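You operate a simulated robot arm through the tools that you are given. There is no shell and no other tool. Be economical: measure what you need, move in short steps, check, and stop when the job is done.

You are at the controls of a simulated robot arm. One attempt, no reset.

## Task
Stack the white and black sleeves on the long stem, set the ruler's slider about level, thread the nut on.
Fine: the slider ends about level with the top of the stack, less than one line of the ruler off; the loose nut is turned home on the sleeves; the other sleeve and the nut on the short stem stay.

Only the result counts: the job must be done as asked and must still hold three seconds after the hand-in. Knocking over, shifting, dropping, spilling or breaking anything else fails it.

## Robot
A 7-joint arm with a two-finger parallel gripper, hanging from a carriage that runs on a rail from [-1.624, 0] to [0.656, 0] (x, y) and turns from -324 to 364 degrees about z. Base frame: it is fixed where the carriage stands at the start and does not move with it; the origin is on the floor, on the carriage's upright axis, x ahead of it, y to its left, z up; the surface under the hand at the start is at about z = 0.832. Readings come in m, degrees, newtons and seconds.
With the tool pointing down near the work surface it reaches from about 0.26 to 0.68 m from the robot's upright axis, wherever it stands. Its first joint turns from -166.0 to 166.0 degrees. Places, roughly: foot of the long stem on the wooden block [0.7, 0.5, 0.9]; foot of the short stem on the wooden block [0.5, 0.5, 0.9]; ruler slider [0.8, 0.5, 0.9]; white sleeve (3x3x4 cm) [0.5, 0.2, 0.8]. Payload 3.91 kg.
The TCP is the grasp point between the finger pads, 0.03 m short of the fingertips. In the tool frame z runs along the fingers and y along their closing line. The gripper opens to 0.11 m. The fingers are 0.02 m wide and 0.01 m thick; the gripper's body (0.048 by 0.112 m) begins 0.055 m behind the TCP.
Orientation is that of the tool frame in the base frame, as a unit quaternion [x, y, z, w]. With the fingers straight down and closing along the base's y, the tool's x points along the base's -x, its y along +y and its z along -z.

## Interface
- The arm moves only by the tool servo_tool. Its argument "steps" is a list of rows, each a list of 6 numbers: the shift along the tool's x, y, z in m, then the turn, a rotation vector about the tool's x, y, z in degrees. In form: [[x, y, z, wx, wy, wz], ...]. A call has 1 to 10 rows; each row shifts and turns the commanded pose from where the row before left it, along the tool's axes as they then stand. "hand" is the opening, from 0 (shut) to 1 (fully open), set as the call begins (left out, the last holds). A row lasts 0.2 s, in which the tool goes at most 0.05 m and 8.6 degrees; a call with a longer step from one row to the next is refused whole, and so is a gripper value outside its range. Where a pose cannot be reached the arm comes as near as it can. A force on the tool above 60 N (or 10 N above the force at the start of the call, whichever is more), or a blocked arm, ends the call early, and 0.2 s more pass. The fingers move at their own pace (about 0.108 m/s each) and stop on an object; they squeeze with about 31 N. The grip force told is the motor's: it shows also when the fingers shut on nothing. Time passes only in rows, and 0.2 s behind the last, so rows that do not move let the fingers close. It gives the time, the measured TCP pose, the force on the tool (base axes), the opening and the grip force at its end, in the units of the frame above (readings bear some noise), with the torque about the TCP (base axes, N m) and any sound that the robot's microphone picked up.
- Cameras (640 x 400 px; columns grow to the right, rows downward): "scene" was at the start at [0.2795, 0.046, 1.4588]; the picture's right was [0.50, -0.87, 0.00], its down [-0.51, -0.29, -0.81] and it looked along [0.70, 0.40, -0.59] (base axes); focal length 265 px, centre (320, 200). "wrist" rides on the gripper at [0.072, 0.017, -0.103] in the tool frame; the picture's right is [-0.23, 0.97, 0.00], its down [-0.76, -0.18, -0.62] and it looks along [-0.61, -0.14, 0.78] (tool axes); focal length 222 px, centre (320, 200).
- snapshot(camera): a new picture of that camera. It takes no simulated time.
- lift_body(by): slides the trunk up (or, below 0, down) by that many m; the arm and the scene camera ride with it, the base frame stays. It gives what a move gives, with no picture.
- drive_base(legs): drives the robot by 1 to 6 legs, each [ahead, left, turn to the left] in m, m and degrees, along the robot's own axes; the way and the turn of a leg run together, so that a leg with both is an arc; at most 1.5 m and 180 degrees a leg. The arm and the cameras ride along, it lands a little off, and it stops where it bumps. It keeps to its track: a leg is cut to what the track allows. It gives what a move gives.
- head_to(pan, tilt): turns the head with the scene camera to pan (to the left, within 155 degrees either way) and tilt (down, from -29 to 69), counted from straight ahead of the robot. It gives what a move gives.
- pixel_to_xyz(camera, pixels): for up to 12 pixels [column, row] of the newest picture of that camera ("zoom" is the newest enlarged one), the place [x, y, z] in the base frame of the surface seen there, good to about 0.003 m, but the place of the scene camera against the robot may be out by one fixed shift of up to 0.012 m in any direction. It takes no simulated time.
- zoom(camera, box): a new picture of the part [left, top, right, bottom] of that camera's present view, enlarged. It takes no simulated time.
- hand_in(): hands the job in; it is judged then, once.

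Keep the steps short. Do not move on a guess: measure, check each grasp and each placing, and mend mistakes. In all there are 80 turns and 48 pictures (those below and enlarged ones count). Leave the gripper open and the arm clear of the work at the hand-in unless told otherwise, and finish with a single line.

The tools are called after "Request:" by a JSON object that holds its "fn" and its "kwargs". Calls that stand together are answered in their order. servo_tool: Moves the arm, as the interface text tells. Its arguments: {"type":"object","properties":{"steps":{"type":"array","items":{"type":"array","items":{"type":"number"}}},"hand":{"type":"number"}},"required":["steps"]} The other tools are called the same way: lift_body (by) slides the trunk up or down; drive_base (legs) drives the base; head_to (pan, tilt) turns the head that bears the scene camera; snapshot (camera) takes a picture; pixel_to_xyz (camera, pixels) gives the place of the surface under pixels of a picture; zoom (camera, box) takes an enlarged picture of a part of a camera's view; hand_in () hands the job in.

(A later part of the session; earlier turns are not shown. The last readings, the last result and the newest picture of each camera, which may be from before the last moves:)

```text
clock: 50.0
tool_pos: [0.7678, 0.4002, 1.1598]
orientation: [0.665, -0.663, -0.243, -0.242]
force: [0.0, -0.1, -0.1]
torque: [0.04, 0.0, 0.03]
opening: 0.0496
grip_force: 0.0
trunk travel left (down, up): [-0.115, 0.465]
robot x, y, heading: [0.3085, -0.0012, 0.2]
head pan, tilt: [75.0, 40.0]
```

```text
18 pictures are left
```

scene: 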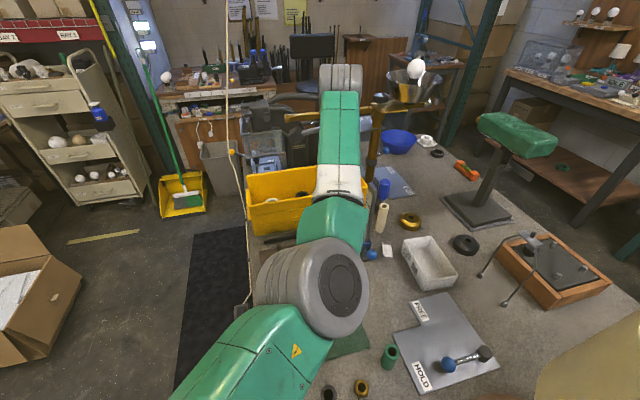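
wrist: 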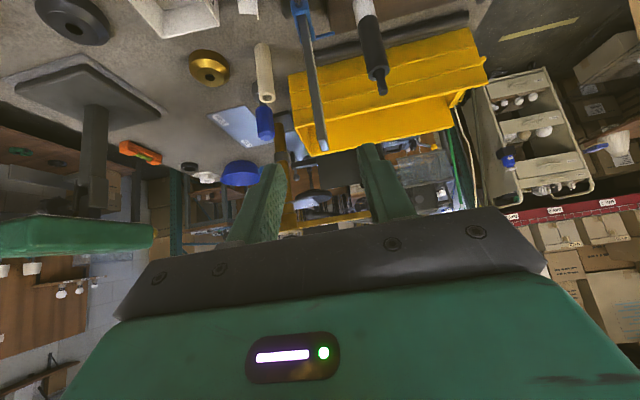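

Orientation is as planned (tool points +y and down 50°). I go to 8 cm short of the ball and look.

Request:
{"fn": "servo_tool", "kwargs": {"steps": [[0.022, 0, 0.0339, 0, 0, 0], [0.022, 0, 0.0339, 0, 0, 0], [0.022, 0, 0.0339, 0, 0, 0], [0.022, 0, 0.0339, 0, 0, 0], [0.022, 0, 0.0339, 0, 0, 0], [0, 0, 0, 0, 0, 0]]}}

Request:
{"fn": "snapshot", "kwargs": {"camera": "wrist"}}

```text
clock: 51.5
tool_pos: [0.7921, 0.4367, 0.9791]
orientation: [0.671, -0.656, -0.234, -0.255]
force: [-0.2, 0.3, -0.6]
torque: [0.02, -0.01, 0.02]
opening: 0.0494
grip_force: 0.0
trunk travel left (down, up): [-0.115, 0.465]
robot x, y, heading: [0.3141, 0.0021, 0.4]
head pan, tilt: [75.0, 40.0]
stopped in row 6: the arm was blocked; the commanded pose is now the measured one
```

```text
17 pictures are left
```

wrist: 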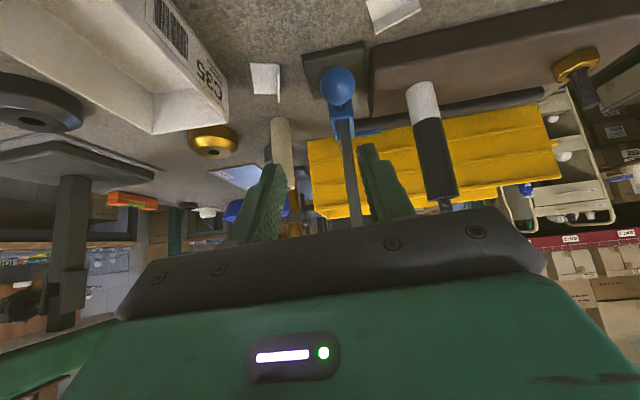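

The arm stopped at some joint limit (no force on the tool) near [0.79, 0.437, 0.979]; nothing is touched, ball seen at (338,87). I back up the same way and measure the arm and the lamp to choose a better carriage place.

Request:
{"fn": "servo_tool", "kwargs": {"steps": [[-0.02, 0.005, -0.03, 0, 0, 0], [-0.02, 0.005, -0.03, 0, 0, 0], [-0.02, 0.005, -0.03, 0, 0, 0], [-0.02, 0.005, -0.03, 0, 0, 0], [-0.02, 0.005, -0.03, 0, 0, 0], [0, 0, 0, 0, 0, 0]]}}

Request:
{"fn": "head_to", "kwargs": {"pan": 40, "tilt": 40}}

Request:
{"fn": "snapshot", "kwargs": {"camera": "scene"}}

```text
clock: 53.0
tool_pos: [0.7407, 0.4028, 1.144]
orientation: [0.667, -0.662, -0.239, -0.246]
force: [-1.2, -0.3, -0.5]
torque: [0.03, 0.0, -0.03]
opening: 0.0495
grip_force: 0.2
trunk travel left (down, up): [-0.115, 0.465]
robot x, y, heading: [0.3125, -0.0004, 0.4]
head pan, tilt: [75.0, 40.0]
```

```text
clock: 54.0
tool_pos: [0.7424, 0.4037, 1.1431]
orientation: [0.667, -0.662, -0.238, -0.245]
force: [-0.2, 0.0, 0.2]
torque: [0.01, -0.02, 0.04]
opening: 0.0494
grip_force: 0.0
trunk travel left (down, up): [-0.115, 0.465]
robot x, y, heading: [0.3128, 0.0018, 0.1]
head pan, tilt: [40.0, 40.0]
```

```text
16 pictures are left
```

scene: 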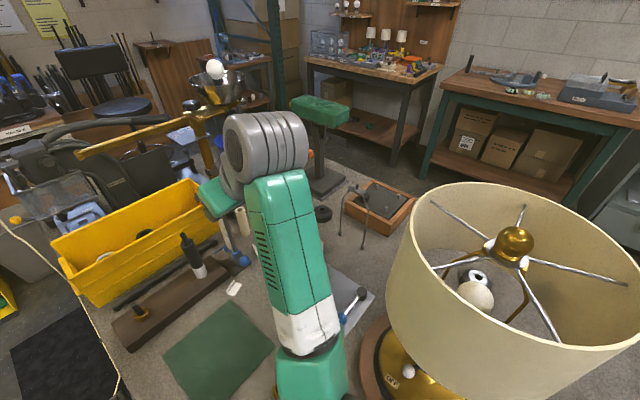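

Request:
{"fn": "pixel_to_xyz", "kwargs": {"camera": "scene", "pixels": [[310, 380], [330, 360], [305, 320], [285, 240], [265, 150], [300, 140], [320, 110], [345, 105], [400, 300], [395, 260], [238, 255], [190, 240]]}}

```text
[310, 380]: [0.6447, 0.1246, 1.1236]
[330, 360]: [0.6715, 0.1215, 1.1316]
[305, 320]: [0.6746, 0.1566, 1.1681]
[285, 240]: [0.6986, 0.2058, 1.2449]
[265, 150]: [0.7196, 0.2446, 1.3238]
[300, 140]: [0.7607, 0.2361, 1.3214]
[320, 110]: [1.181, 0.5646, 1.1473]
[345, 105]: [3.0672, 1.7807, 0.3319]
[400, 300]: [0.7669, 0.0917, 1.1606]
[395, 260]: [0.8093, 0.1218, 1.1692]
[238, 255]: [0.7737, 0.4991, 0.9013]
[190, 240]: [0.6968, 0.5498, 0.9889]
```

Request:
{"fn": "pixel_to_xyz", "kwargs": {"camera": "scene", "pixels": [[515, 240], [505, 245], [410, 370], [405, 370], [375, 395], [355, 300], [345, 318], [320, 345]]}}

```text
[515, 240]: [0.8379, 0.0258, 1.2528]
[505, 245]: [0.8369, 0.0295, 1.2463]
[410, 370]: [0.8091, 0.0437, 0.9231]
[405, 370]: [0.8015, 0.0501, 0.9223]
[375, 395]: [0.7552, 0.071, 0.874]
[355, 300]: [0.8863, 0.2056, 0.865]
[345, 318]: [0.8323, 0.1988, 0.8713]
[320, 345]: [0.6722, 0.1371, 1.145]
```

The lamp is unmoved (finial reads the same [0.838, 0.026, 1.25]); the elbow runs fairly near it because of the strong tilt. I lessen the tilt to ~19°, which still clears the ruler, and read the pose.

Request:
{"fn": "servo_tool", "kwargs": {"steps": [[0, 0, 0, 0, 7, 0], [0, 0, 0, 0, 7, 0], [0, 0, 0, 0, 7, 0], [0, 0, 0, 0, 0, 0]]}}

```text
clock: 55.0
tool_pos: [0.7418, 0.4037, 1.1419]
orientation: [0.699, -0.695, -0.113, -0.121]
force: [-0.6, 0.7, -0.7]
torque: [0.04, -0.01, 0.0]
opening: 0.0495
grip_force: 0.0
trunk travel left (down, up): [-0.115, 0.465]
robot x, y, heading: [0.3079, -0.0012, 0.2]
head pan, tilt: [40.0, 40.0]
```

Tilt is 19° now. I move to about [0.769, 0.449, 1.04], then on to 0.98.

Request:
{"fn": "servo_tool", "kwargs": {"steps": [[-0.003, -0.0087, 0.037, 0, 0, 0], [-0.003, -0.0087, 0.037, 0, 0, 0], [-0.003, -0.0087, 0.037, 0, 0, 0], [0, 0, 0.03, 0, 0, 0], [0, 0, 0.03, 0, 0, 0], [0, 0, 0, 0, 0, 0]]}}

Request:
{"fn": "snapshot", "kwargs": {"camera": "wrist"}}

```text
clock: 56.4
tool_pos: [0.7701, 0.4698, 0.9828]
orientation: [0.699, -0.695, -0.113, -0.12]
force: [0.3, -0.5, -0.4]
torque: [0.0, -0.01, 0.03]
opening: 0.0494
grip_force: 0.0
trunk travel left (down, up): [-0.115, 0.465]
robot x, y, heading: [0.3109, -0.0015, 0.3]
head pan, tilt: [40.0, 40.0]
```

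```text
15 pictures are left
```

wrist: 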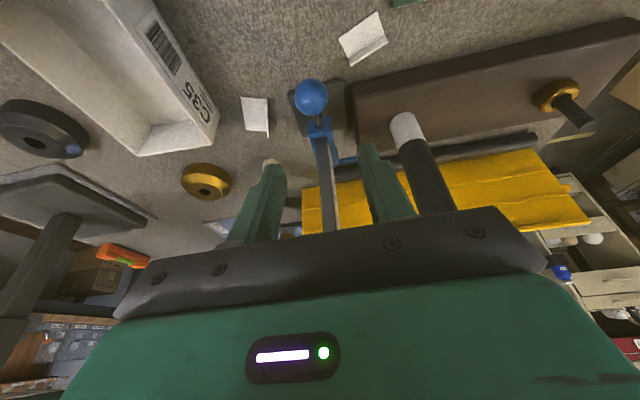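

Request:
{"fn": "pixel_to_xyz", "kwargs": {"camera": "wrist", "pixels": [[311, 98], [298, 98], [325, 98], [311, 84], [311, 112], [320, 122], [321, 135], [335, 165], [325, 150], [345, 160], [300, 88], [323, 108]]}}

```text
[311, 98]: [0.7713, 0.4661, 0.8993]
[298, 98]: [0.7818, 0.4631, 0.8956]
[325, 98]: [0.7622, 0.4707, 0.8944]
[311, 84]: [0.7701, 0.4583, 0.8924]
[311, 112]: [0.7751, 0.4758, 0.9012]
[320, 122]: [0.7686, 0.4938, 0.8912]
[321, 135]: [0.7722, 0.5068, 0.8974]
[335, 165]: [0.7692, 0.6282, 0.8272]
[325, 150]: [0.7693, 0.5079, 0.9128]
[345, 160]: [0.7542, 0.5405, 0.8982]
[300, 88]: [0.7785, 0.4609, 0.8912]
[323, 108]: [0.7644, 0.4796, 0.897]
```

Ball centre ≈[0.772, 0.471, 0.892]. I move the tool back 28 mm sideways (tool x) and then down along the fingers 76 mm so the ball sits between the pads.

Request:
{"fn": "servo_tool", "kwargs": {"steps": [[0.0283, -0.001, 0.01, 0, 0, 0], [0, 0, 0.025, 0, 0, 0], [0, 0, 0.02, 0, 0, 0], [0, 0, 0.015, 0, 0, 0], [0, 0, 0.006, 0, 0, 0], [0, 0, 0, 0, 0, 0]]}}

Request:
{"fn": "zoom", "kwargs": {"camera": "wrist", "box": [220, 70, 420, 240]}}

```text
clock: 57.8
tool_pos: [0.7716, 0.4677, 0.9031]
orientation: [0.7, -0.695, -0.113, -0.12]
force: [0.5, -0.5, 0.1]
torque: [0.0, -0.02, 0.02]
opening: 0.0497
grip_force: 0.1
trunk travel left (down, up): [-0.115, 0.465]
robot x, y, heading: [0.3118, -0.0016, 0.3]
head pan, tilt: [40.0, 40.0]
```

```text
2.35 times, centred on (320, 155) of wrist
```

zoom: 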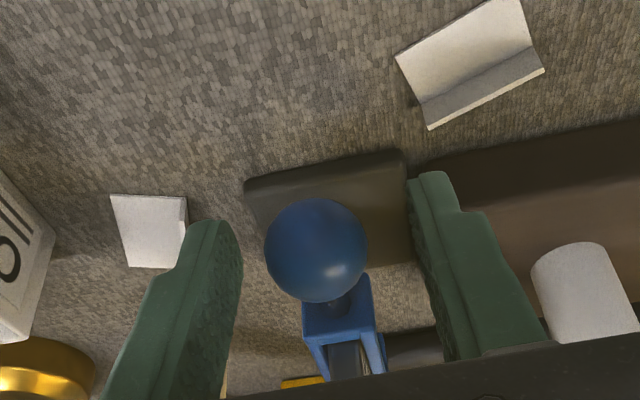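

The ball sits centred between the pads. Close on it.

Request:
{"fn": "servo_tool", "kwargs": {"steps": [[0, 0, 0, 0, 0, 0], [0, 0, 0, 0, 0, 0], [0, 0, 0, 0, 0, 0]], "hand": 0}}

```text
clock: 58.6
tool_pos: [0.7727, 0.4668, 0.9028]
orientation: [0.699, -0.695, -0.113, -0.121]
force: [5.4, -0.2, 0.0]
torque: [0.07, -0.06, -0.02]
opening: 0.0267
grip_force: 45.2
trunk travel left (down, up): [-0.115, 0.465]
robot x, y, heading: [0.3105, -0.0031, 0.1]
head pan, tilt: [40.0, 40.0]
```

Ball gripped (0.0267). I lift 10 mm straight up as a test of how the slider moves.

Request:
{"fn": "servo_tool", "kwargs": {"steps": [[-0.0016, 0, -0.0047, 0, 0, 0], [-0.0016, 0, -0.0047, 0, 0, 0], [0, 0, 0, 0, 0, 0]]}}

```text
clock: 59.4
tool_pos: [0.7725, 0.467, 0.9139]
orientation: [0.699, -0.695, -0.113, -0.122]
force: [5.4, 2.0, -0.7]
torque: [-0.33, -0.1, -0.01]
opening: 0.0265
grip_force: 44.9
trunk travel left (down, up): [-0.115, 0.465]
robot x, y, heading: [0.3132, -0.0005, 0.2]
head pan, tilt: [40.0, 40.0]
```

It follows with little force. Another 40 mm, then a look.

Request:
{"fn": "servo_tool", "kwargs": {"steps": [[-0.0033, 0, -0.0094, 0, 0, 0], [-0.0033, 0, -0.0094, 0, 0, 0], [-0.0033, 0, -0.0094, 0, 0, 0], [-0.0033, 0, -0.0094, 0, 0, 0], [0, 0, 0, 0, 0, 0]]}}

Request:
{"fn": "zoom", "kwargs": {"camera": "scene", "box": [160, 180, 300, 300]}}

```text
clock: 60.6
tool_pos: [0.7724, 0.4666, 0.9535]
orientation: [0.7, -0.695, -0.113, -0.122]
force: [10.0, 2.2, -1.1]
torque: [-0.14, -0.13, -0.07]
opening: 0.0268
grip_force: 44.9
trunk travel left (down, up): [-0.115, 0.465]
robot x, y, heading: [0.3124, 0.0006, 0.4]
head pan, tilt: [40.0, 40.0]
```

```text
3.33 times, centred on (230, 240) of scene
```

zoom: 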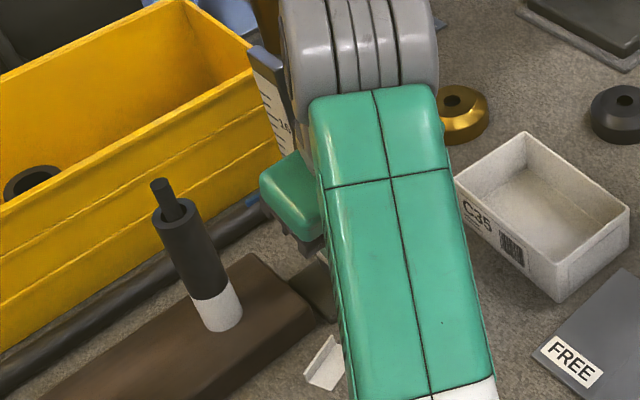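

Sideways force is growing (10 N in +x), so I yield 1.5 mm in +x while lifting 15 mm more.

Request:
{"fn": "servo_tool", "kwargs": {"steps": [[0, -0.0015, 0, 0, 0, 0], [-0.0025, 0, -0.0071, 0, 0, 0], [-0.0025, 0, -0.0071, 0, 0, 0], [0, 0, 0, 0, 0, 0]]}}

Request:
{"fn": "snapshot", "kwargs": {"camera": "wrist"}}

```text
clock: 61.6
tool_pos: [0.7726, 0.4668, 0.9688]
orientation: [0.699, -0.695, -0.113, -0.121]
force: [4.0, 0.1, -0.5]
torque: [-0.44, -0.01, -0.02]
opening: 0.0269
grip_force: 44.9
trunk travel left (down, up): [-0.115, 0.465]
robot x, y, heading: [0.3124, 0.0009, 0.5]
head pan, tilt: [40.0, 40.0]
```

```text
12 pictures are left
```

wrist: 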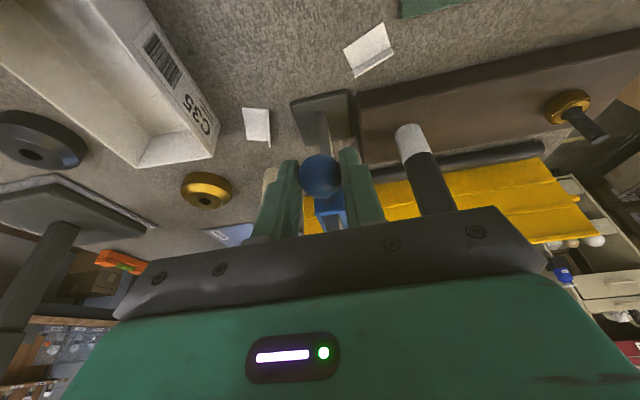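

The slider rises with the ball; ruler base stays. I lift the last 15.5 mm.

Request:
{"fn": "servo_tool", "kwargs": {"steps": [[0, -0.0007, 0, 0, 0, 0], [-0.0025, 0, -0.0071, 0, 0, 0], [-0.0026, 0, -0.0075, 0, 0, 0], [0, 0, 0, 0, 0, 0], [0, 0, 0, 0, 0, 0]]}}

Request:
{"fn": "servo_tool", "kwargs": {"steps": [[0, 0, 0, 0, 0, 0], [0, 0, 0, 0, 0, 0], [0, 0, 0, 0, 0, 0]], "hand": 0.45}}

Request:
{"fn": "servo_tool", "kwargs": {"steps": [[0, 0, -0.02, 0, 0, 0], [0, 0, -0.03, 0, 0, 0], [0, 0, -0.03, 0, 0, 0], [0, 0, 0, 0, 0, 0]]}}

Request:
{"fn": "snapshot", "kwargs": {"camera": "wrist"}}

```text
clock: 62.8
tool_pos: [0.7714, 0.4667, 0.9827]
orientation: [0.7, -0.694, -0.113, -0.121]
force: [0.3, 0.1, 0.3]
torque: [-0.32, -0.06, -0.02]
opening: 0.0268
grip_force: 45.2
trunk travel left (down, up): [-0.115, 0.465]
robot x, y, heading: [0.3141, 0.0014, 0.3]
head pan, tilt: [40.0, 40.0]
```

```text
clock: 63.6
tool_pos: [0.7722, 0.467, 0.9832]
orientation: [0.7, -0.695, -0.112, -0.121]
force: [0.2, -0.5, -0.3]
torque: [0.01, 0.01, 0.01]
opening: 0.0495
grip_force: 0.0
trunk travel left (down, up): [-0.115, 0.465]
robot x, y, heading: [0.3122, 0.0003, 0.2]
head pan, tilt: [40.0, 40.0]
```

```text
clock: 64.6
tool_pos: [0.7713, 0.4419, 1.058]
orientation: [0.7, -0.695, -0.113, -0.121]
force: [-0.2, 0.8, -0.2]
torque: [0.01, -0.02, -0.01]
opening: 0.0494
grip_force: 0.0
trunk travel left (down, up): [-0.115, 0.465]
robot x, y, heading: [0.313, 0.0002, 0.2]
head pan, tilt: [40.0, 40.0]
```

```text
11 pictures are left
```

wrist: 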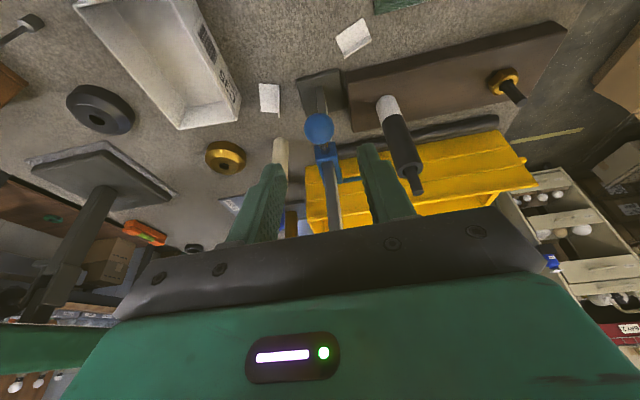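

The slider held its place after release. I measure its height and the stack top.

Request:
{"fn": "pixel_to_xyz", "kwargs": {"camera": "wrist", "pixels": [[318, 128], [326, 149], [323, 152], [330, 155], [352, 180], [360, 181], [345, 178], [396, 162], [416, 160], [402, 168], [418, 170], [407, 172]]}}

```text
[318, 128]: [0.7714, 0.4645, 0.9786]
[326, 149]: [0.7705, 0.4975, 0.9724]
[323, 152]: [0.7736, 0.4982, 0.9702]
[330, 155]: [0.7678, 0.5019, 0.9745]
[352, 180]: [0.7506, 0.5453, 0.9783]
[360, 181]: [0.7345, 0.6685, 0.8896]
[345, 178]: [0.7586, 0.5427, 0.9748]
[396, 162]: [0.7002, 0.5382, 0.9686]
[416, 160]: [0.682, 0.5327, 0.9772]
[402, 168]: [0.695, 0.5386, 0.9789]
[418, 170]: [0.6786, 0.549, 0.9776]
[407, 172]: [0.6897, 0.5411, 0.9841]
```

The pointer is at ≈0.977 against stack top ≈0.979 — level within 2–3 mm. Now the nut: raise, take the tilt out, go back over the stem, and drive back to the safe place.

Request:
{"fn": "servo_tool", "kwargs": {"steps": [[-0.0155, 0, -0.045, 0, 0, 0], [-0.0155, 0, -0.045, 0, 0, 0], [-0.0155, 0, -0.045, 0, 0, 0], [0, 0, 0, 0, 6.5, 0], [0, 0, 0, 0, 6.5, 0], [0, 0, 0, 0, 6, 0], [-0.0343, 0.0283, 0, 0, 0, 0], [-0.0343, 0.0283, 0, 0, 0, 0], [-0.0343, 0.0283, 0, 0, 0, 0], [0, 0, 0, 0, 0, 0]]}}

Request:
{"fn": "drive_base", "kwargs": {"legs": [[-0.262, 0, 0]]}}

```text
clock: 66.8
tool_pos: [0.6837, 0.5444, 1.202]
orientation: [0.709, -0.705, 0.004, -0.004]
force: [0.0, 0.1, 0.9]
torque: [-0.01, 0.01, 0.03]
opening: 0.0495
grip_force: 0.0
trunk travel left (down, up): [-0.115, 0.465]
robot x, y, heading: [0.3139, -0.0006, 0.1]
head pan, tilt: [40.0, 40.0]
```

```text
clock: 68.6
tool_pos: [0.4228, 0.5447, 1.2034]
orientation: [0.71, -0.704, 0.005, -0.005]
force: [-0.2, 1.5, 1.3]
torque: [0.02, 0.01, -0.02]
opening: 0.0494
grip_force: 0.1
trunk travel left (down, up): [-0.115, 0.465]
robot x, y, heading: [0.0546, 0.0004, 0.2]
head pan, tilt: [40.0, 40.0]
```

Request:
{"fn": "servo_tool", "kwargs": {"steps": [[0.0367, -0.0248, 0, -0.8, 0, 0], [0.0367, -0.0248, 0, 0, 0, 0], [0.0367, -0.0248, 0, 0, 0, 0], [0.0367, -0.0248, 0, 0, 0, 0], [0.0367, -0.0248, 0, 0, 0, 0], [0.0367, -0.0248, 0, 0, 0, 0], [0.0367, -0.0248, 0, 0, 0, 0], [0.0367, -0.0248, 0, 0, 0, 0], [0.0367, -0.0248, 0, 0, 0, 0], [0, 0, 0, 0, 0, 0]]}}

Request:
{"fn": "servo_tool", "kwargs": {"steps": [[0, 0, 0.045, 0, 0, 0], [0, 0, 0.045, 0, 0, 0], [0, 0, 0.045, 0, 0, 0], [0, 0, 0.045, 0, 0, 0], [0, 0, 0.045, 0, 0, 0], [0, 0, 0.04, 0, 0, 0], [0, 0, 0, 0, 0, 0]]}}

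Request:
{"fn": "zoom", "kwargs": {"camera": "wrist", "box": [240, 90, 400, 230]}}

```text
clock: 70.8
tool_pos: [0.6492, 0.2136, 1.2052]
orientation: [0.71, -0.704, -0.001, 0.001]
force: [1.2, -0.9, 0.7]
torque: [0.03, -0.05, -0.02]
opening: 0.0493
grip_force: 0.1
trunk travel left (down, up): [-0.115, 0.465]
robot x, y, heading: [0.0488, -0.0005, 0.3]
head pan, tilt: [40.0, 40.0]
```

```text
clock: 72.4
tool_pos: [0.6492, 0.2121, 0.9387]
orientation: [0.709, -0.705, 0.0, 0.001]
force: [0.4, 0.2, 0.2]
torque: [0.03, 0.01, 0.0]
opening: 0.0493
grip_force: 0.0
trunk travel left (down, up): [-0.115, 0.465]
robot x, y, heading: [0.0509, 0.0033, 0.2]
head pan, tilt: [40.0, 40.0]
```

```text
2.86 times, centred on (320, 160) of wrist
```

zoom: 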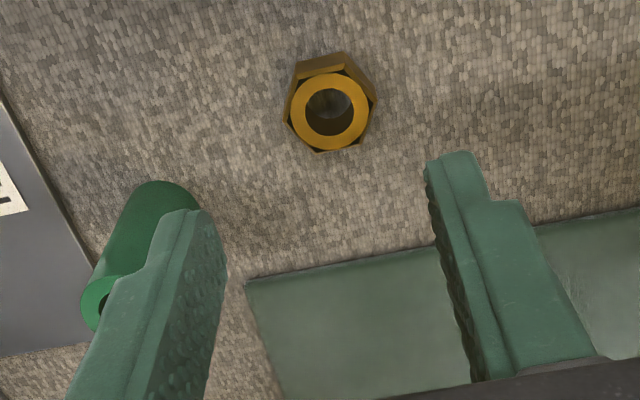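

I need the nut's flats direction; a closer look.

Request:
{"fn": "zoom", "kwargs": {"camera": "wrist", "box": [300, 105, 350, 150]}}

```text
8.89 times, centred on (325, 128) of wrist
```

zoom: 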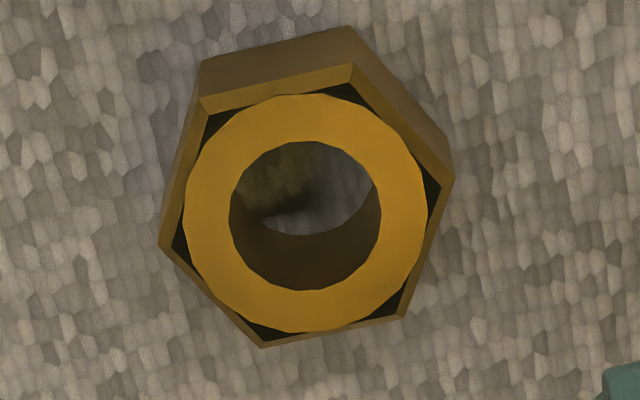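

The flats lie 28.7° turned from the tool; the nut centre is 2.5 mm/2.2 mm off. I correct, turn +28.7°, go down to z≈0.863 and close.

Request:
{"fn": "servo_tool", "kwargs": {"steps": [[-0.0025, 0.0022, 0, 0, 0, 0], [0, 0, 0.02, 0, 0, 7.2], [0, 0, 0.02, 0, 0, 7.2], [0, 0, 0, 0, 0, 7.2], [0, 0, 0, 0, 0, 7.1], [0, 0, 0.015, 0, 0, 0], [0, 0, 0.012, 0, 0, 0], [0, 0, 0.0085, 0, 0, 0], [0, 0, 0, 0, 0, 0]]}}

Request:
{"fn": "servo_tool", "kwargs": {"steps": [[0, 0, 0, 0, 0, 0], [0, 0, 0, 0, 0, 0], [0, 0, 0, 0, 0, 0]], "hand": 0}}

Request:
{"fn": "zoom", "kwargs": {"camera": "wrist", "box": [260, 120, 380, 230]}}

```text
clock: 74.4
tool_pos: [0.6459, 0.2189, 0.8626]
orientation: [-0.513, 0.858, 0.0, -0.001]
force: [0.0, -0.2, 0.1]
torque: [-0.02, -0.02, -0.04]
opening: 0.0492
grip_force: 0.0
trunk travel left (down, up): [-0.115, 0.465]
robot x, y, heading: [0.052, 0.0003, 0.1]
head pan, tilt: [40.0, 40.0]
```

```text
clock: 75.2
tool_pos: [0.6459, 0.2193, 0.8627]
orientation: [-0.513, 0.859, 0.0, 0.0]
force: [0.1, -0.2, 0.2]
torque: [-0.01, 0.02, 0.02]
opening: 0.026
grip_force: 30.8
trunk travel left (down, up): [-0.115, 0.465]
robot x, y, heading: [0.0552, 0.0028, 0.3]
head pan, tilt: [40.0, 40.0]
```

```text
3.64 times, centred on (320, 175) of wrist
```

zoom: 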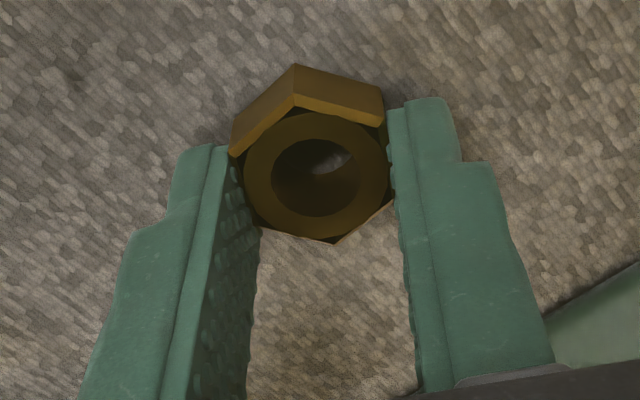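

The nut is held on its flats, but sits 2.3 mm off the TCP along tool x; for turning it must be centred. I open, shift 2.3 mm, and close again.

Request:
{"fn": "servo_tool", "kwargs": {"steps": [[0, 0, 0, 0, 0, 0], [0, 0, 0, 0, 0, 0], [0.0023, 0, 0, 0, 0, 0], [0, 0, 0, 0, 0, 0]], "hand": 0.35}}

Request:
{"fn": "servo_tool", "kwargs": {"steps": [[0, 0, 0, 0, 0, 0], [0, 0, 0, 0, 0, 0], [0, 0, 0, 0, 0, 0]], "hand": 0}}

Request:
{"fn": "servo_tool", "kwargs": {"steps": [[0, 0, -0.04, 0, 0, 0], [0, 0, -0.045, 0, 0, 0], [0, 0, -0.045, 0, 0, 0], [0, 0, -0.045, 0, 0, 0], [0, 0, -0.045, 0, 0, 0], [0, 0, -0.045, 0, 0, 0], [0, 0, -0.045, 0, 0, 0], [0, 0, -0.03, 0, 0, 0], [0, 0, 0, 0, 0, 0]]}}

```text
clock: 76.2
tool_pos: [0.6443, 0.2161, 0.8614]
orientation: [-0.512, 0.859, 0.001, -0.001]
force: [-0.5, 0.2, -0.8]
torque: [-0.02, 0.0, -0.02]
opening: 0.0383
grip_force: 0.0
trunk travel left (down, up): [-0.115, 0.465]
robot x, y, heading: [0.0554, 0.0031, 0.4]
head pan, tilt: [40.0, 40.0]
```

```text
clock: 77.0
tool_pos: [0.6452, 0.2157, 0.8617]
orientation: [-0.513, 0.859, 0.0, 0.0]
force: [-0.3, -0.6, 1.8]
torque: [-0.02, -0.01, 0.0]
opening: 0.026
grip_force: 30.8
trunk travel left (down, up): [-0.115, 0.465]
robot x, y, heading: [0.0547, 0.0001, 0.4]
head pan, tilt: [40.0, 40.0]
```

```text
clock: 79.0
tool_pos: [0.645, 0.2173, 1.2025]
orientation: [-0.512, 0.859, 0.001, 0.0]
force: [0.2, 0.0, -1.4]
torque: [-0.02, 0.04, 0.01]
opening: 0.0259
grip_force: 31.0
trunk travel left (down, up): [-0.115, 0.465]
robot x, y, heading: [0.0521, 0.0013, 0.2]
head pan, tilt: [40.0, 40.0]
```

Nut lifted. Now the same safe route: swing left, drive ahead over the stem, and wind the wrist back 85° so that a long clockwise stroke is free.

Request:
{"fn": "servo_tool", "kwargs": {"steps": [[-0.0204, 0.0389, 0, 0, 0, 0], [-0.0204, 0.0389, 0, 0, 0, 0], [-0.0204, 0.0389, 0, 0, 0, 0], [-0.0204, 0.0389, 0, 0, 0, 0], [-0.0204, 0.0389, 0, 0, 0, 0], [-0.0204, 0.0389, 0, 0, 0, 0], [-0.0204, 0.0389, 0, 0, 0, 0], [-0.0204, 0.0389, 0, 0, 0, 0], [-0.0204, 0.0389, 0, 0, 0, 0], [0, 0, 0, 0, 0, 0]]}}

Request:
{"fn": "drive_base", "kwargs": {"legs": [[0.262, 0, 0]]}}

Request:
{"fn": "servo_tool", "kwargs": {"steps": [[0, 0, 0, 0, 0, -8.5], [0, 0, 0, 0, 0, -8.5], [0, 0, 0, 0, 0, -8.5], [0, 0, 0, 0, 0, -8.5], [0, 0, 0, 0, 0, -8.5], [0, 0, 0, 0, 0, -8.5], [0, 0, 0, 0, 0, -8.5], [0, 0, 0, 0, 0, -8.5], [0, 0, 0, 0, 0, -8.5], [0, 0, 0, 0, 0, -8.5]]}}

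```text
clock: 81.2
tool_pos: [0.4263, 0.5452, 1.2003]
orientation: [-0.511, 0.859, 0.0, 0.0]
force: [-0.3, 0.5, -0.6]
torque: [0.01, -0.01, 0.0]
opening: 0.026
grip_force: 31.0
trunk travel left (down, up): [-0.115, 0.465]
robot x, y, heading: [0.0521, -0.0008, 0.4]
head pan, tilt: [40.0, 40.0]
```

```text
clock: 83.1
tool_pos: [0.6926, 0.5452, 1.201]
orientation: [-0.513, 0.858, 0.001, 0.0]
force: [0.7, 0.8, -0.4]
torque: [-0.02, -0.02, 0.0]
opening: 0.026
grip_force: 30.9
trunk travel left (down, up): [-0.115, 0.465]
robot x, y, heading: [0.3189, 0.0014, 0.4]
head pan, tilt: [40.0, 40.0]
```

```text
clock: 85.3
tool_pos: [0.6916, 0.5447, 1.2004]
orientation: [0.958, -0.286, -0.001, 0.0]
force: [0.2, 0.4, -0.7]
torque: [-0.01, 0.03, -0.02]
opening: 0.0258
grip_force: 31.0
trunk travel left (down, up): [-0.115, 0.465]
robot x, y, heading: [0.3182, -0.0002, 0.4]
head pan, tilt: [40.0, 40.0]
```

Wrist wound to −147° with no limit met; the camera side now is just clear of the ruler, and a clockwise stroke turns it away. I lower to z≈1.07 (nut bottom ≈1.037) and look at the stem tip.

Request:
{"fn": "servo_tool", "kwargs": {"steps": [[0, 0, 0.045, 0, 0, 0], [0, 0, 0.045, 0, 0, 0], [0, 0, 0.04, 0, 0, 0], [0, 0, 0, 0, 0, 0]]}}

Request:
{"fn": "zoom", "kwargs": {"camera": "wrist", "box": [260, 110, 380, 220]}}

```text
clock: 86.3
tool_pos: [0.6958, 0.5447, 1.07]
orientation: [0.958, -0.287, -0.001, 0.002]
force: [-0.4, 0.5, -0.2]
torque: [0.02, 0.05, 0.0]
opening: 0.0262
grip_force: 30.9
trunk travel left (down, up): [-0.115, 0.465]
robot x, y, heading: [0.321, -0.0014, 0.2]
head pan, tilt: [40.0, 40.0]
```

```text
3.64 times, centred on (320, 165) of wrist
```

zoom: 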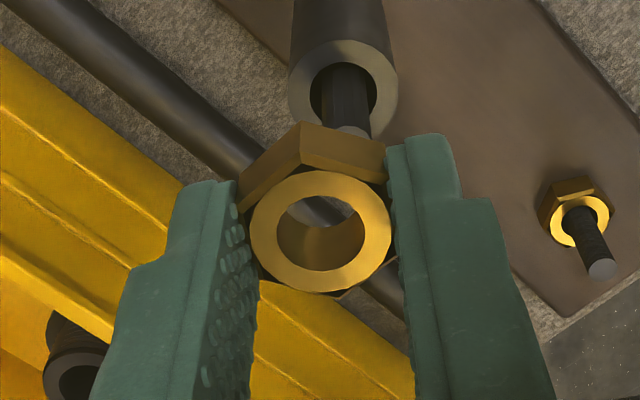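

Stem tip is seen at about (328,150): relative to the nut 6 mm/5.4 mm off in tool axes. I correct that and lower 12 mm, then verify.

Request:
{"fn": "servo_tool", "kwargs": {"steps": [[-0.006, 0.0054, 0, 0, 0, 0], [0, 0, 0.006, 0, 0, 0], [0, 0, 0.006, 0, 0, 0], [0, 0, 0, 0, 0, 0]]}}

Request:
{"fn": "zoom", "kwargs": {"camera": "wrist", "box": [280, 120, 360, 200]}}

```text
clock: 87.3
tool_pos: [0.686, 0.5436, 1.0585]
orientation: [0.958, -0.286, 0.0, 0.0]
force: [-0.4, 0.2, -0.5]
torque: [-0.01, 0.0, -0.03]
opening: 0.0262
grip_force: 30.8
trunk travel left (down, up): [-0.115, 0.465]
robot x, y, heading: [0.3222, 0.001, 0.2]
head pan, tilt: [40.0, 40.0]
```

```text
5.00 times, centred on (320, 160) of wrist
```

zoom: 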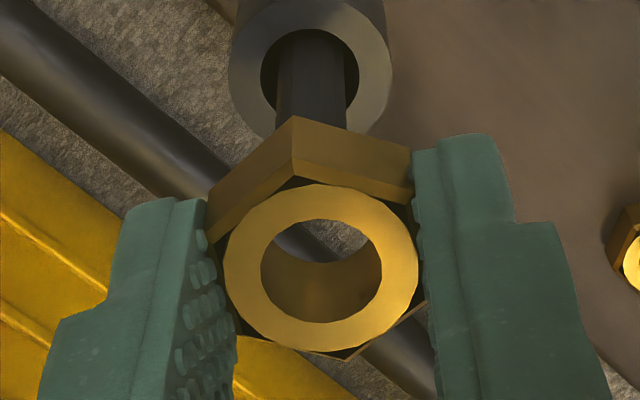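

Across the view the stem axis is ~1.5 mm left of the nut; I correct that and lower gently to contact (expected at z≈1.041).

Request:
{"fn": "servo_tool", "kwargs": {"steps": [[0.0003, -0.0014, 0.004, 0, 0, 0], [0, 0, 0.004, 0, 0, 0], [0, 0, 0.004, 0, 0, 0], [0, 0, 0.003, 0, 0, 0], [0, 0, 0, 0, 0, 0]]}}

Request:
{"fn": "servo_tool", "kwargs": {"steps": [[0, 0, 0.001, 0, 0, 0], [0, 0, 0.001, 0, 0, 0], [0, 0, 0.001, 0, 0, 0], [0, 0, 0.001, 0, 0, 0], [0, 0, 0, 0, 0, 0]]}}

```text
clock: 88.5
tool_pos: [0.6864, 0.5441, 1.0437]
orientation: [0.958, -0.286, -0.001, 0.001]
force: [-0.4, 0.4, -0.3]
torque: [-0.03, -0.01, 0.01]
opening: 0.0262
grip_force: 30.8
trunk travel left (down, up): [-0.115, 0.465]
robot x, y, heading: [0.3192, -0.0025, 0.4]
head pan, tilt: [40.0, 40.0]
```

```text
clock: 89.7
tool_pos: [0.6861, 0.5438, 1.0387]
orientation: [0.958, -0.286, -0.001, 0.001]
force: [-0.6, 1.0, -0.1]
torque: [0.01, -0.02, 0.02]
opening: 0.0261
grip_force: 31.4
trunk travel left (down, up): [-0.115, 0.465]
robot x, y, heading: [0.325, -0.0017, 0.4]
head pan, tilt: [40.0, 40.0]
```

Request:
{"fn": "servo_tool", "kwargs": {"steps": [[0, 0, 0.001, 0, 0, 0], [0, 0, 0.001, 0, 0, 0], [0, 0, 0.001, 0, 0, 0], [0, 0, 0.001, 0, 0, 0], [0, 0, 0, 0, 0, 0]]}}

```text
clock: 90.9
tool_pos: [0.6853, 0.5449, 1.0358]
orientation: [0.958, -0.287, -0.001, 0.0]
force: [0.1, -0.6, -0.2]
torque: [0.04, -0.01, -0.03]
opening: 0.0262
grip_force: 30.7
trunk travel left (down, up): [-0.115, 0.465]
robot x, y, heading: [0.3203, -0.0019, 0.0]
head pan, tilt: [40.0, 40.0]
```

Request:
{"fn": "servo_tool", "kwargs": {"steps": [[0, 0, 0.001, 0, 0, 0], [0, 0, 0.001, 0, 0, 0], [0, 0, 0.001, 0, 0, 0], [0, 0, 0, 0, 0, 0], [0, 0, 0, 0, 0, 0]]}}

Request:
{"fn": "zoom", "kwargs": {"camera": "wrist", "box": [280, 120, 360, 200]}}

```text
clock: 92.1
tool_pos: [0.6856, 0.5446, 1.0334]
orientation: [0.958, -0.287, -0.001, 0.0]
force: [-0.3, 0.0, 0.6]
torque: [0.01, 0.0, -0.03]
opening: 0.0263
grip_force: 31.4
trunk travel left (down, up): [-0.115, 0.465]
robot x, y, heading: [0.318, -0.0009, 0.2]
head pan, tilt: [40.0, 40.0]
```

```text
5.00 times, centred on (320, 160) of wrist
```

zoom: 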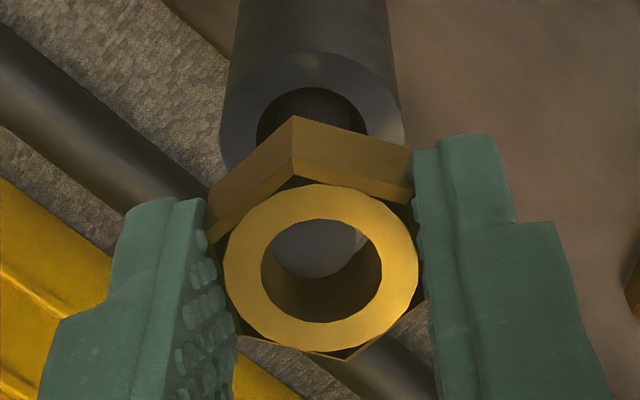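

Through the bore I see the stem tip inside the nut: it has entered without force. I lower further by mm to feel where the thread begins.

Request:
{"fn": "servo_tool", "kwargs": {"steps": [[0, 0, 0.001, 0, 0, 0], [0, 0, 0.001, 0, 0, 0], [0, 0, 0.001, 0, 0, 0], [0, 0, 0.001, 0, 0, 0], [0, 0, 0, 0, 0, 0], [0, 0, 0, 0, 0, 0]]}}

```text
clock: 93.5
tool_pos: [0.6851, 0.5441, 1.0284]
orientation: [0.958, -0.287, -0.001, 0.001]
force: [0.3, 0.1, -1.2]
torque: [0.02, 0.01, -0.02]
opening: 0.026
grip_force: 31.1
trunk travel left (down, up): [-0.115, 0.465]
robot x, y, heading: [0.319, -0.0009, 0.6]
head pan, tilt: [40.0, 40.0]
```

Still free. I turn clockwise 85° at this height, watching force, torque and sound.

Request:
{"fn": "servo_tool", "kwargs": {"steps": [[0, 0, 0, 0, 0, 8.5], [0, 0, 0, 0, 0, 8.5], [0, 0, 0, 0, 0, 8.5], [0, 0, 0, 0, 0, 8.5], [0, 0, 0, 0, 0, 8.5], [0, 0, 0, 0, 0, 8.5], [0, 0, 0, 0, 0, 8.5], [0, 0, 0, 0, 0, 8.5], [0, 0, 0, 0, 0, 8.5], [0, 0, 0, 0, 0, 8.5]]}}

```text
clock: 95.7
tool_pos: [0.6856, 0.545, 1.0286]
orientation: [-0.511, 0.859, 0.0, -0.001]
force: [-0.4, 0.2, -1.0]
torque: [0.01, 0.01, -0.02]
opening: 0.0262
grip_force: 30.6
trunk travel left (down, up): [-0.115, 0.465]
robot x, y, heading: [0.3186, -0.0017, 0.3]
head pan, tilt: [40.0, 40.0]
```

No resistance. I continue down in mm steps toward contact.

Request:
{"fn": "servo_tool", "kwargs": {"steps": [[0, 0, 0.001, 0, 0, 0], [0, 0, 0.001, 0, 0, 0], [0, 0, 0.001, 0, 0, 0], [0, 0, 0.001, 0, 0, 0], [0, 0, 0.001, 0, 0, 0], [0, 0, 0, 0, 0, 0]]}}

Request:
{"fn": "servo_tool", "kwargs": {"steps": [[0, 0, 0.001, 0, 0, 0], [0, 0, 0.001, 0, 0, 0], [0, 0, 0.001, 0, 0, 0], [0, 0, 0.001, 0, 0, 0], [0, 0, 0, 0, 0, 0]]}}

```text
clock: 97.1
tool_pos: [0.6855, 0.5442, 1.0238]
orientation: [-0.513, 0.858, -0.001, 0.001]
force: [-0.8, 0.6, -1.1]
torque: [0.01, -0.02, -0.04]
opening: 0.026
grip_force: 30.9
trunk travel left (down, up): [-0.115, 0.465]
robot x, y, heading: [0.3219, -0.007, 0.3]
head pan, tilt: [40.0, 40.0]
```

```text
clock: 98.3
tool_pos: [0.6855, 0.5444, 1.0195]
orientation: [-0.512, 0.859, 0.001, -0.001]
force: [-0.8, -0.1, -0.7]
torque: [-0.02, -0.01, -0.02]
opening: 0.026
grip_force: 31.0
trunk travel left (down, up): [-0.115, 0.465]
robot x, y, heading: [0.3186, 0.0002, 0.4]
head pan, tilt: [40.0, 40.0]
```

Request:
{"fn": "servo_tool", "kwargs": {"steps": [[0, 0, 0.001, 0, 0, 0], [0, 0, 0.001, 0, 0, 0], [0, 0, 0.001, 0, 0, 0], [0, 0, 0.001, 0, 0, 0], [0, 0, 0, 0, 0, 0]]}}

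Request:
{"fn": "zoom", "kwargs": {"camera": "wrist", "box": [270, 110, 370, 210]}}

```text
clock: 99.5
tool_pos: [0.6862, 0.544, 1.0171]
orientation: [-0.513, 0.859, 0.0, 0.0]
force: [-4.9, -8.9, 18.3]
torque: [-0.24, 0.04, 0.0]
opening: 0.0261
grip_force: 31.0
trunk travel left (down, up): [-0.115, 0.465]
robot x, y, heading: [0.3171, -0.0005, 0.3]
head pan, tilt: [40.0, 40.0]
```

```text
4.00 times, centred on (320, 160) of wrist
```

zoom: 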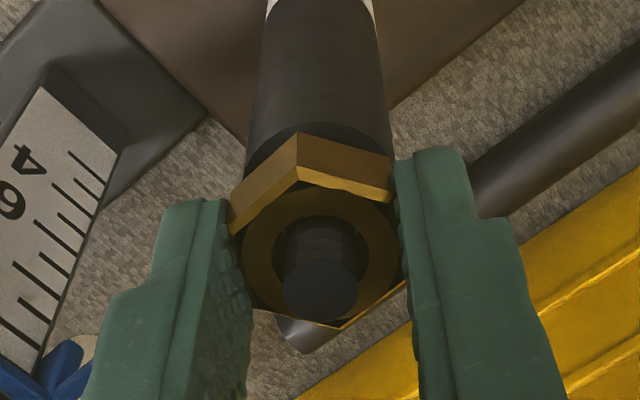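

Contact: 18 N at z 1.017, nut almost on the sleeve. Now I turn clockwise with light pressure and watch whether it goes down.

Request:
{"fn": "servo_tool", "kwargs": {"steps": [[0, 0, 0, 0, 0, 8.5], [0, 0, 0, 0, 0, 8.5], [0, 0, 0, 0, 0, 8.5], [0, 0, 0, 0, 0, 8.5], [0, 0, 0, 0, 0, 8.5], [0, 0, 0, 0, 0, 8.5], [0, 0, 0, 0, 0, 8.5], [0, 0, 0, 0, 0, 8.5], [0, 0, 0, 0, 0, 8.5], [0, 0, 0, 0, 0, 8.5]]}}

```text
clock: 101.7
tool_pos: [0.6857, 0.5445, 1.0151]
orientation: [0.203, 0.979, -0.001, -0.001]
force: [7.3, 10.4, -20.6]
torque: [0.28, -0.19, 0.02]
opening: 0.0261
grip_force: 31.0
trunk travel left (down, up): [-0.115, 0.465]
robot x, y, heading: [0.3194, -0.0018, 0.3]
head pan, tilt: [40.0, 40.0]
```

Now the nut pulls the hand down (−21 N): the thread has caught. I feed down ~2 mm and turn on; the call would stop at excessive force.

Request:
{"fn": "servo_tool", "kwargs": {"steps": [[0, 0, 0.001, 0, 0, 0], [0, 0, 0.001, 0, 0, 0], [0, 0, 0, 0, 0, 0]]}}

Request:
{"fn": "servo_tool", "kwargs": {"steps": [[0, 0, 0.0001, 0, 0, 8.5], [0, 0, 0.0001, 0, 0, 8.5], [0, 0, 0.0001, 0, 0, 8.5], [0, 0, 0.0001, 0, 0, 8.5], [0, 0, 0, 0, 0, 0]]}}

```text
clock: 102.5
tool_pos: [0.6859, 0.5449, 1.0157]
orientation: [0.202, 0.979, 0.0, -0.001]
force: [1.2, 0.4, 1.5]
torque: [-0.01, 0.02, 0.01]
opening: 0.0263
grip_force: 30.9
trunk travel left (down, up): [-0.115, 0.465]
robot x, y, heading: [0.3197, -0.0012, 0.1]
head pan, tilt: [40.0, 40.0]
```

```text
clock: 103.7
tool_pos: [0.6865, 0.5449, 1.0145]
orientation: [0.48, 0.877, 0.0, -0.002]
force: [-4.1, -2.0, 11.1]
torque: [-0.03, 0.04, 0.03]
opening: 0.0259
grip_force: 31.0
trunk travel left (down, up): [-0.115, 0.465]
robot x, y, heading: [0.3207, -0.0005, -0.1]
head pan, tilt: [40.0, 40.0]
```

Request:
{"fn": "servo_tool", "kwargs": {"steps": [[0, 0, 0, 0, 0, 8.5], [0, 0, 0, 0, 0, 8.5], [0, 0, 0, 0, 0, 8.5], [0, 0, 0, 0, 0, 8.5], [0, 0, 0, 0, 0, 8.5], [0, 0, 0, 0, 0, 0]]}}

Request:
{"fn": "servo_tool", "kwargs": {"steps": [[0, 0, 0, 0, 0, 8.5], [0, 0, 0, 0, 0, 8.5], [0, 0, 0, 0, 0, 8.5], [0, 0, 0, 0, 0, 8.5], [0, 0, 0, 0, 0, 0]]}}

```text
clock: 105.1
tool_pos: [0.6866, 0.5446, 1.0123]
orientation: [0.766, 0.643, -0.001, -0.001]
force: [4.6, 5.4, -4.1]
torque: [0.45, -0.25, -0.02]
opening: 0.0261
grip_force: 31.7
trunk travel left (down, up): [-0.115, 0.465]
robot x, y, heading: [0.3189, 0.0005, 0.4]
head pan, tilt: [40.0, 40.0]
```

```text
clock: 106.3
tool_pos: [0.6995, 0.5651, 1.0221]
orientation: [0.92, 0.392, 0.002, -0.003]
force: [14.7, 22.7, 5.2]
torque: [0.6, -0.32, -0.08]
opening: 0.0
grip_force: 31.4
out of reach, approached as far as the arm can: row 1, 2
trunk travel left (down, up): [-0.115, 0.465]
robot x, y, heading: [0.32, 0.0009, 0.1]
head pan, tilt: [40.0, 40.0]
```

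The last turn ran out of reach: the hand slipped off the nut to [0.6995, 0.565] with fingers shut beside it. I relieve the side force (shift along tool +x, away from the stem) and rise, then look.

Request:
{"fn": "servo_tool", "kwargs": {"steps": [[0.02, 0, 0, 0, 0, 0], [0, 0, -0.02, 0, 0, 0], [0, 0, -0.03, 0, 0, 0], [0, 0, -0.03, 0, 0, 0], [0, 0, -0.03, 0, 0, 0], [0, 0, 0, 0, 0, 0]]}}

Request:
{"fn": "servo_tool", "kwargs": {"steps": [[0, 0, -0.03, 0, 0, -8.5], [0, 0, -0.03, 0, 0, -8.5], [0, 0, 0, 0, 0, -8.5], [0, 0, 0, 0, 0, -8.5], [0, 0, 0, 0, 0, -8.5], [0, 0, 0, 0, 0, -8.5], [0, 0, 0, 0, 0, -8.5], [0, 0, 0, 0, 0, -8.5], [0, 0, 0, 0, 0, -8.5], [0, 0, 0, 0, 0, 0]]}}

```text
clock: 107.7
tool_pos: [0.6985, 0.5637, 1.1247]
orientation: [0.918, 0.395, 0.0, -0.001]
force: [0.1, 0.6, 1.0]
torque: [-0.03, -0.01, 0.0]
opening: 0.0003
grip_force: 30.9
out of reach, approached as far as the arm can: row 1, 5
trunk travel left (down, up): [-0.115, 0.465]
robot x, y, heading: [0.3188, 0.0006, 0.1]
head pan, tilt: [40.0, 40.0]
```

```text
clock: 109.9
tool_pos: [0.6942, 0.5591, 1.1833]
orientation: [0.479, 0.878, 0.0, -0.001]
force: [0.0, 0.3, -1.0]
torque: [-0.03, -0.02, 0.0]
opening: 0.0
grip_force: 30.9
out of reach, approached as far as the arm can: row 2
trunk travel left (down, up): [-0.115, 0.465]
robot x, y, heading: [0.3224, 0.0007, 0.2]
head pan, tilt: [40.0, 40.0]
```

Clear of it. I open the hand and look at stack, nut and ruler.

Request:
{"fn": "servo_tool", "kwargs": {"steps": [[0, 0, 0, 0, 0, -8.5], [0, 0, 0, 0, 0, -8.5], [0, 0, 0, 0, 0, -8.5], [0, 0, 0, 0, 0, -8.5], [0, 0, 0, 0, 0, -8.5], [0, 0, 0, 0, 0, -8.5], [0, 0, 0, 0, 0, -6.4], [0, 0, 0, 0, 0, 0]], "hand": 0.45}}

Request:
{"fn": "zoom", "kwargs": {"camera": "wrist", "box": [240, 20, 440, 180]}}

```text
clock: 111.7
tool_pos: [0.6955, 0.56, 1.1834]
orientation: [-0.002, 1.0, 0.001, -0.001]
force: [-0.5, -0.8, -0.3]
torque: [-0.01, 0.02, 0.03]
opening: 0.0496
grip_force: 0.1
trunk travel left (down, up): [-0.115, 0.465]
robot x, y, heading: [0.322, 0.0015, 0.6]
head pan, tilt: [40.0, 40.0]
```

```text
2.50 times, centred on (340, 100) of wrist
```

zoom: 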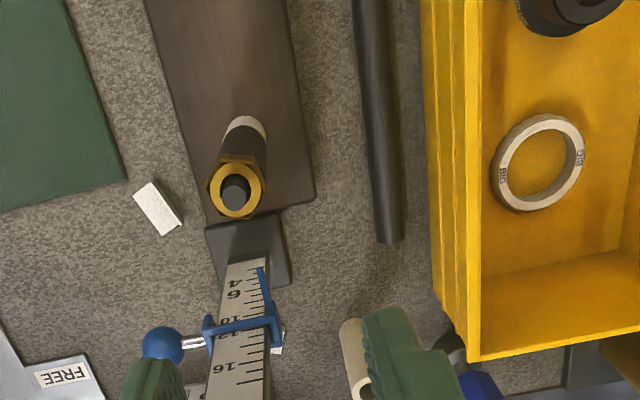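

Nut sits on the stem, nothing else has moved. I measure nut top, slider and flats from this picture.

Request:
{"fn": "pixel_to_xyz", "kwargs": {"camera": "zoom", "pixels": [[214, 196], [257, 187], [226, 211], [248, 210], [220, 178], [250, 172], [236, 190], [262, 322], [262, 275], [272, 325], [230, 327], [163, 345]]}}

```text
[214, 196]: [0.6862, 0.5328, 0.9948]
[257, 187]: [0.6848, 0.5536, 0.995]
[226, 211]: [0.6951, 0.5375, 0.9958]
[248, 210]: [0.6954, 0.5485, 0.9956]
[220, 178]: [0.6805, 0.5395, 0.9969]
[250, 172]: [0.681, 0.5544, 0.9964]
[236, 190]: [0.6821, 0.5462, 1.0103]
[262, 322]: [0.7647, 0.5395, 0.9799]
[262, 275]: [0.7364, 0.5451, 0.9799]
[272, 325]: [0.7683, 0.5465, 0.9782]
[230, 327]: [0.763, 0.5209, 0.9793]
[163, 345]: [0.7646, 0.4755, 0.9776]
```

Nut top 0.996, so its bottom is ≈0.981, on or within ~1 mm of the sleeve top; slider ≈0.979. To make it surely home I regrip the flats at yaw −140° and turn on. First wind back over the nut and lower to z≈1.063.

Request:
{"fn": "servo_tool", "kwargs": {"steps": [[0.0095, -0.0155, 0, 0, 0, 0], [0, 0, 0, 0, 0, -8.5], [0, 0, 0, 0, 0, -8.5], [0, 0, 0, 0, 0, -8.5], [0, 0, 0, 0, 0, -8.5], [0, 0, 0, 0, 0, -8.5], [0, 0, 0, 0, 0, -8.5], [0, 0, 0, 0, 0, -8.5], [0, 0, 0, 0, 0, -8.5]]}}

Request:
{"fn": "servo_tool", "kwargs": {"steps": [[0, 0, 0, 0, 0, -8.5], [0, 0, 0, 0, 0, -8.5], [0, 0, 0, 0, 0, -8.5], [0, 0, 0, 0, 0, -8.5], [0, 0, 0, 0, 0, -8.5], [0, 0, 0, 0, 0, -8.5], [0, 0, 0, 0, 0, -8.5], [0, 0, 0, 0, 0, -8.5], [0, 0, 0, 0, 0, -4], [0, 0, 0, 0, 0, 0]]}}

Request:
{"fn": "servo_tool", "kwargs": {"steps": [[0, 0, 0.04, 0, 0, 0], [0, 0, 0.04, 0, 0, 0], [0, 0, 0.04, 0, 0, 0], [0, 0, 0, 0, 0, 0]]}}

Request:
{"fn": "zoom", "kwargs": {"camera": "wrist", "box": [280, 105, 360, 175]}}

```text
clock: 113.7
tool_pos: [0.6951, 0.5594, 1.1839]
orientation: [-0.56, 0.828, 0.0, -0.001]
force: [0.2, -0.6, -0.4]
torque: [-0.01, 0.04, 0.01]
opening: 0.0497
grip_force: 0.1
out of reach, approached as far as the arm can: row 1
trunk travel left (down, up): [-0.115, 0.465]
robot x, y, heading: [0.3202, -0.0006, 0.3]
head pan, tilt: [40.0, 40.0]
```

```text
clock: 115.9
tool_pos: [0.6945, 0.5596, 1.183]
orientation: [0.94, -0.341, -0.001, 0.001]
force: [-0.6, 1.3, 1.0]
torque: [-0.01, 0.01, 0.04]
opening: 0.0492
grip_force: 0.0
trunk travel left (down, up): [-0.115, 0.465]
robot x, y, heading: [0.3204, -0.0012, 0.4]
head pan, tilt: [40.0, 40.0]
```

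```text
clock: 116.9
tool_pos: [0.6923, 0.559, 1.0621]
orientation: [0.94, -0.342, -0.002, 0.0]
force: [-0.2, -0.6, 0.1]
torque: [-0.01, -0.02, -0.02]
opening: 0.0492
grip_force: 0.0
trunk travel left (down, up): [-0.115, 0.465]
robot x, y, heading: [0.3188, 0.0034, 0.3]
head pan, tilt: [40.0, 40.0]
```

```text
5.71 times, centred on (320, 140) of wrist
```

zoom: 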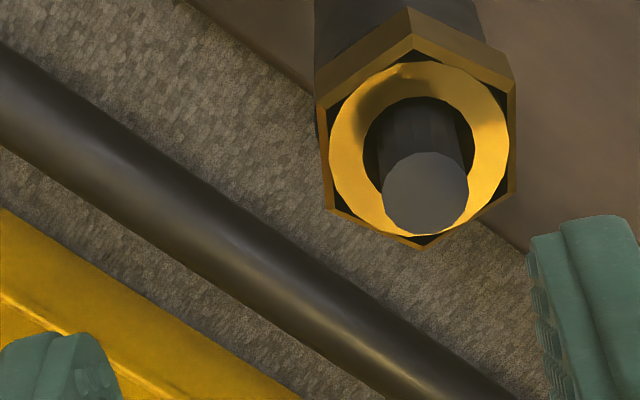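

The flats are 7.6° turned and the nut centre is at tool (+4.2, +15.0) mm, i.e. base [0.686, 0.545] as known. I correct, lower to z≈1.0135 and close.

Request:
{"fn": "servo_tool", "kwargs": {"steps": [[0.0042, 0.015, 0, 0, 0, 7.6], [0, 0, 0, 0, 0, 0], [0, 0, 0.02, 0, 0, 0], [0, 0, 0.015, 0, 0, 0], [0, 0, 0.0135, 0, 0, 0], [0, 0, 0, 0, 0, 0]]}}

Request:
{"fn": "servo_tool", "kwargs": {"steps": [[0, 0, 0, 0, 0, 0], [0, 0, 0, 0, 0, 0], [0, 0, 0, 0, 0, 0]], "hand": 0}}

```text
clock: 118.3
tool_pos: [0.6884, 0.5462, 1.016]
orientation: [0.915, -0.403, -0.001, 0.001]
force: [-0.7, 0.5, -0.3]
torque: [-0.01, -0.02, 0.01]
opening: 0.0497
grip_force: 0.0
trunk travel left (down, up): [-0.115, 0.465]
robot x, y, heading: [0.317, 0.0063, 0.5]
head pan, tilt: [40.0, 40.0]
```

```text
clock: 119.1
tool_pos: [0.6867, 0.5441, 1.0152]
orientation: [0.915, -0.403, -0.002, 0.001]
force: [-11.7, -13.4, 12.2]
torque: [-0.37, 0.33, 0.03]
opening: 0.0261
grip_force: 30.5
trunk travel left (down, up): [-0.115, 0.465]
robot x, y, heading: [0.3162, -0.0004, 0.4]
head pan, tilt: [40.0, 40.0]
```

Held on the flats. I relieve the side load (1.6 mm along tool y) and turn clockwise 85°.

Request:
{"fn": "servo_tool", "kwargs": {"steps": [[0, 0.0016, 0, 0, 0, 0], [0, 0, 0, 0, 0, 8.5], [0, 0, 0, 0, 0, 8.5], [0, 0, 0, 0, 0, 8.5], [0, 0, 0, 0, 0, 8.5], [0, 0, 0, 0, 0, 0]]}}

Request:
{"fn": "servo_tool", "kwargs": {"steps": [[0, 0, 0, 0, 0, 8.5], [0, 0, 0, 0, 0, 8.5], [0, 0, 0, 0, 0, 8.5], [0, 0, 0, 0, 0, 8.5], [0, 0, 0, 0, 0, 0]]}}

```text
clock: 120.5
tool_pos: [0.6864, 0.5451, 1.0149]
orientation: [0.757, -0.653, -0.001, 0.0]
force: [-1.3, -0.6, -1.7]
torque: [0.11, -0.17, 0.37]
opening: 0.0295
grip_force: 30.6
trunk travel left (down, up): [-0.115, 0.465]
robot x, y, heading: [0.3177, 0.0029, 0.4]
head pan, tilt: [40.0, 40.0]
```

```text
clock: 121.7
tool_pos: [0.6861, 0.5443, 1.0167]
orientation: [-0.532, 0.847, 0.001, -0.001]
force: [-3.1, -0.8, -0.1]
torque: [-0.02, 0.06, 0.01]
opening: 0.0262
grip_force: 30.7
trunk travel left (down, up): [-0.115, 0.465]
robot x, y, heading: [0.3166, 0.0002, 0.1]
head pan, tilt: [40.0, 40.0]
```

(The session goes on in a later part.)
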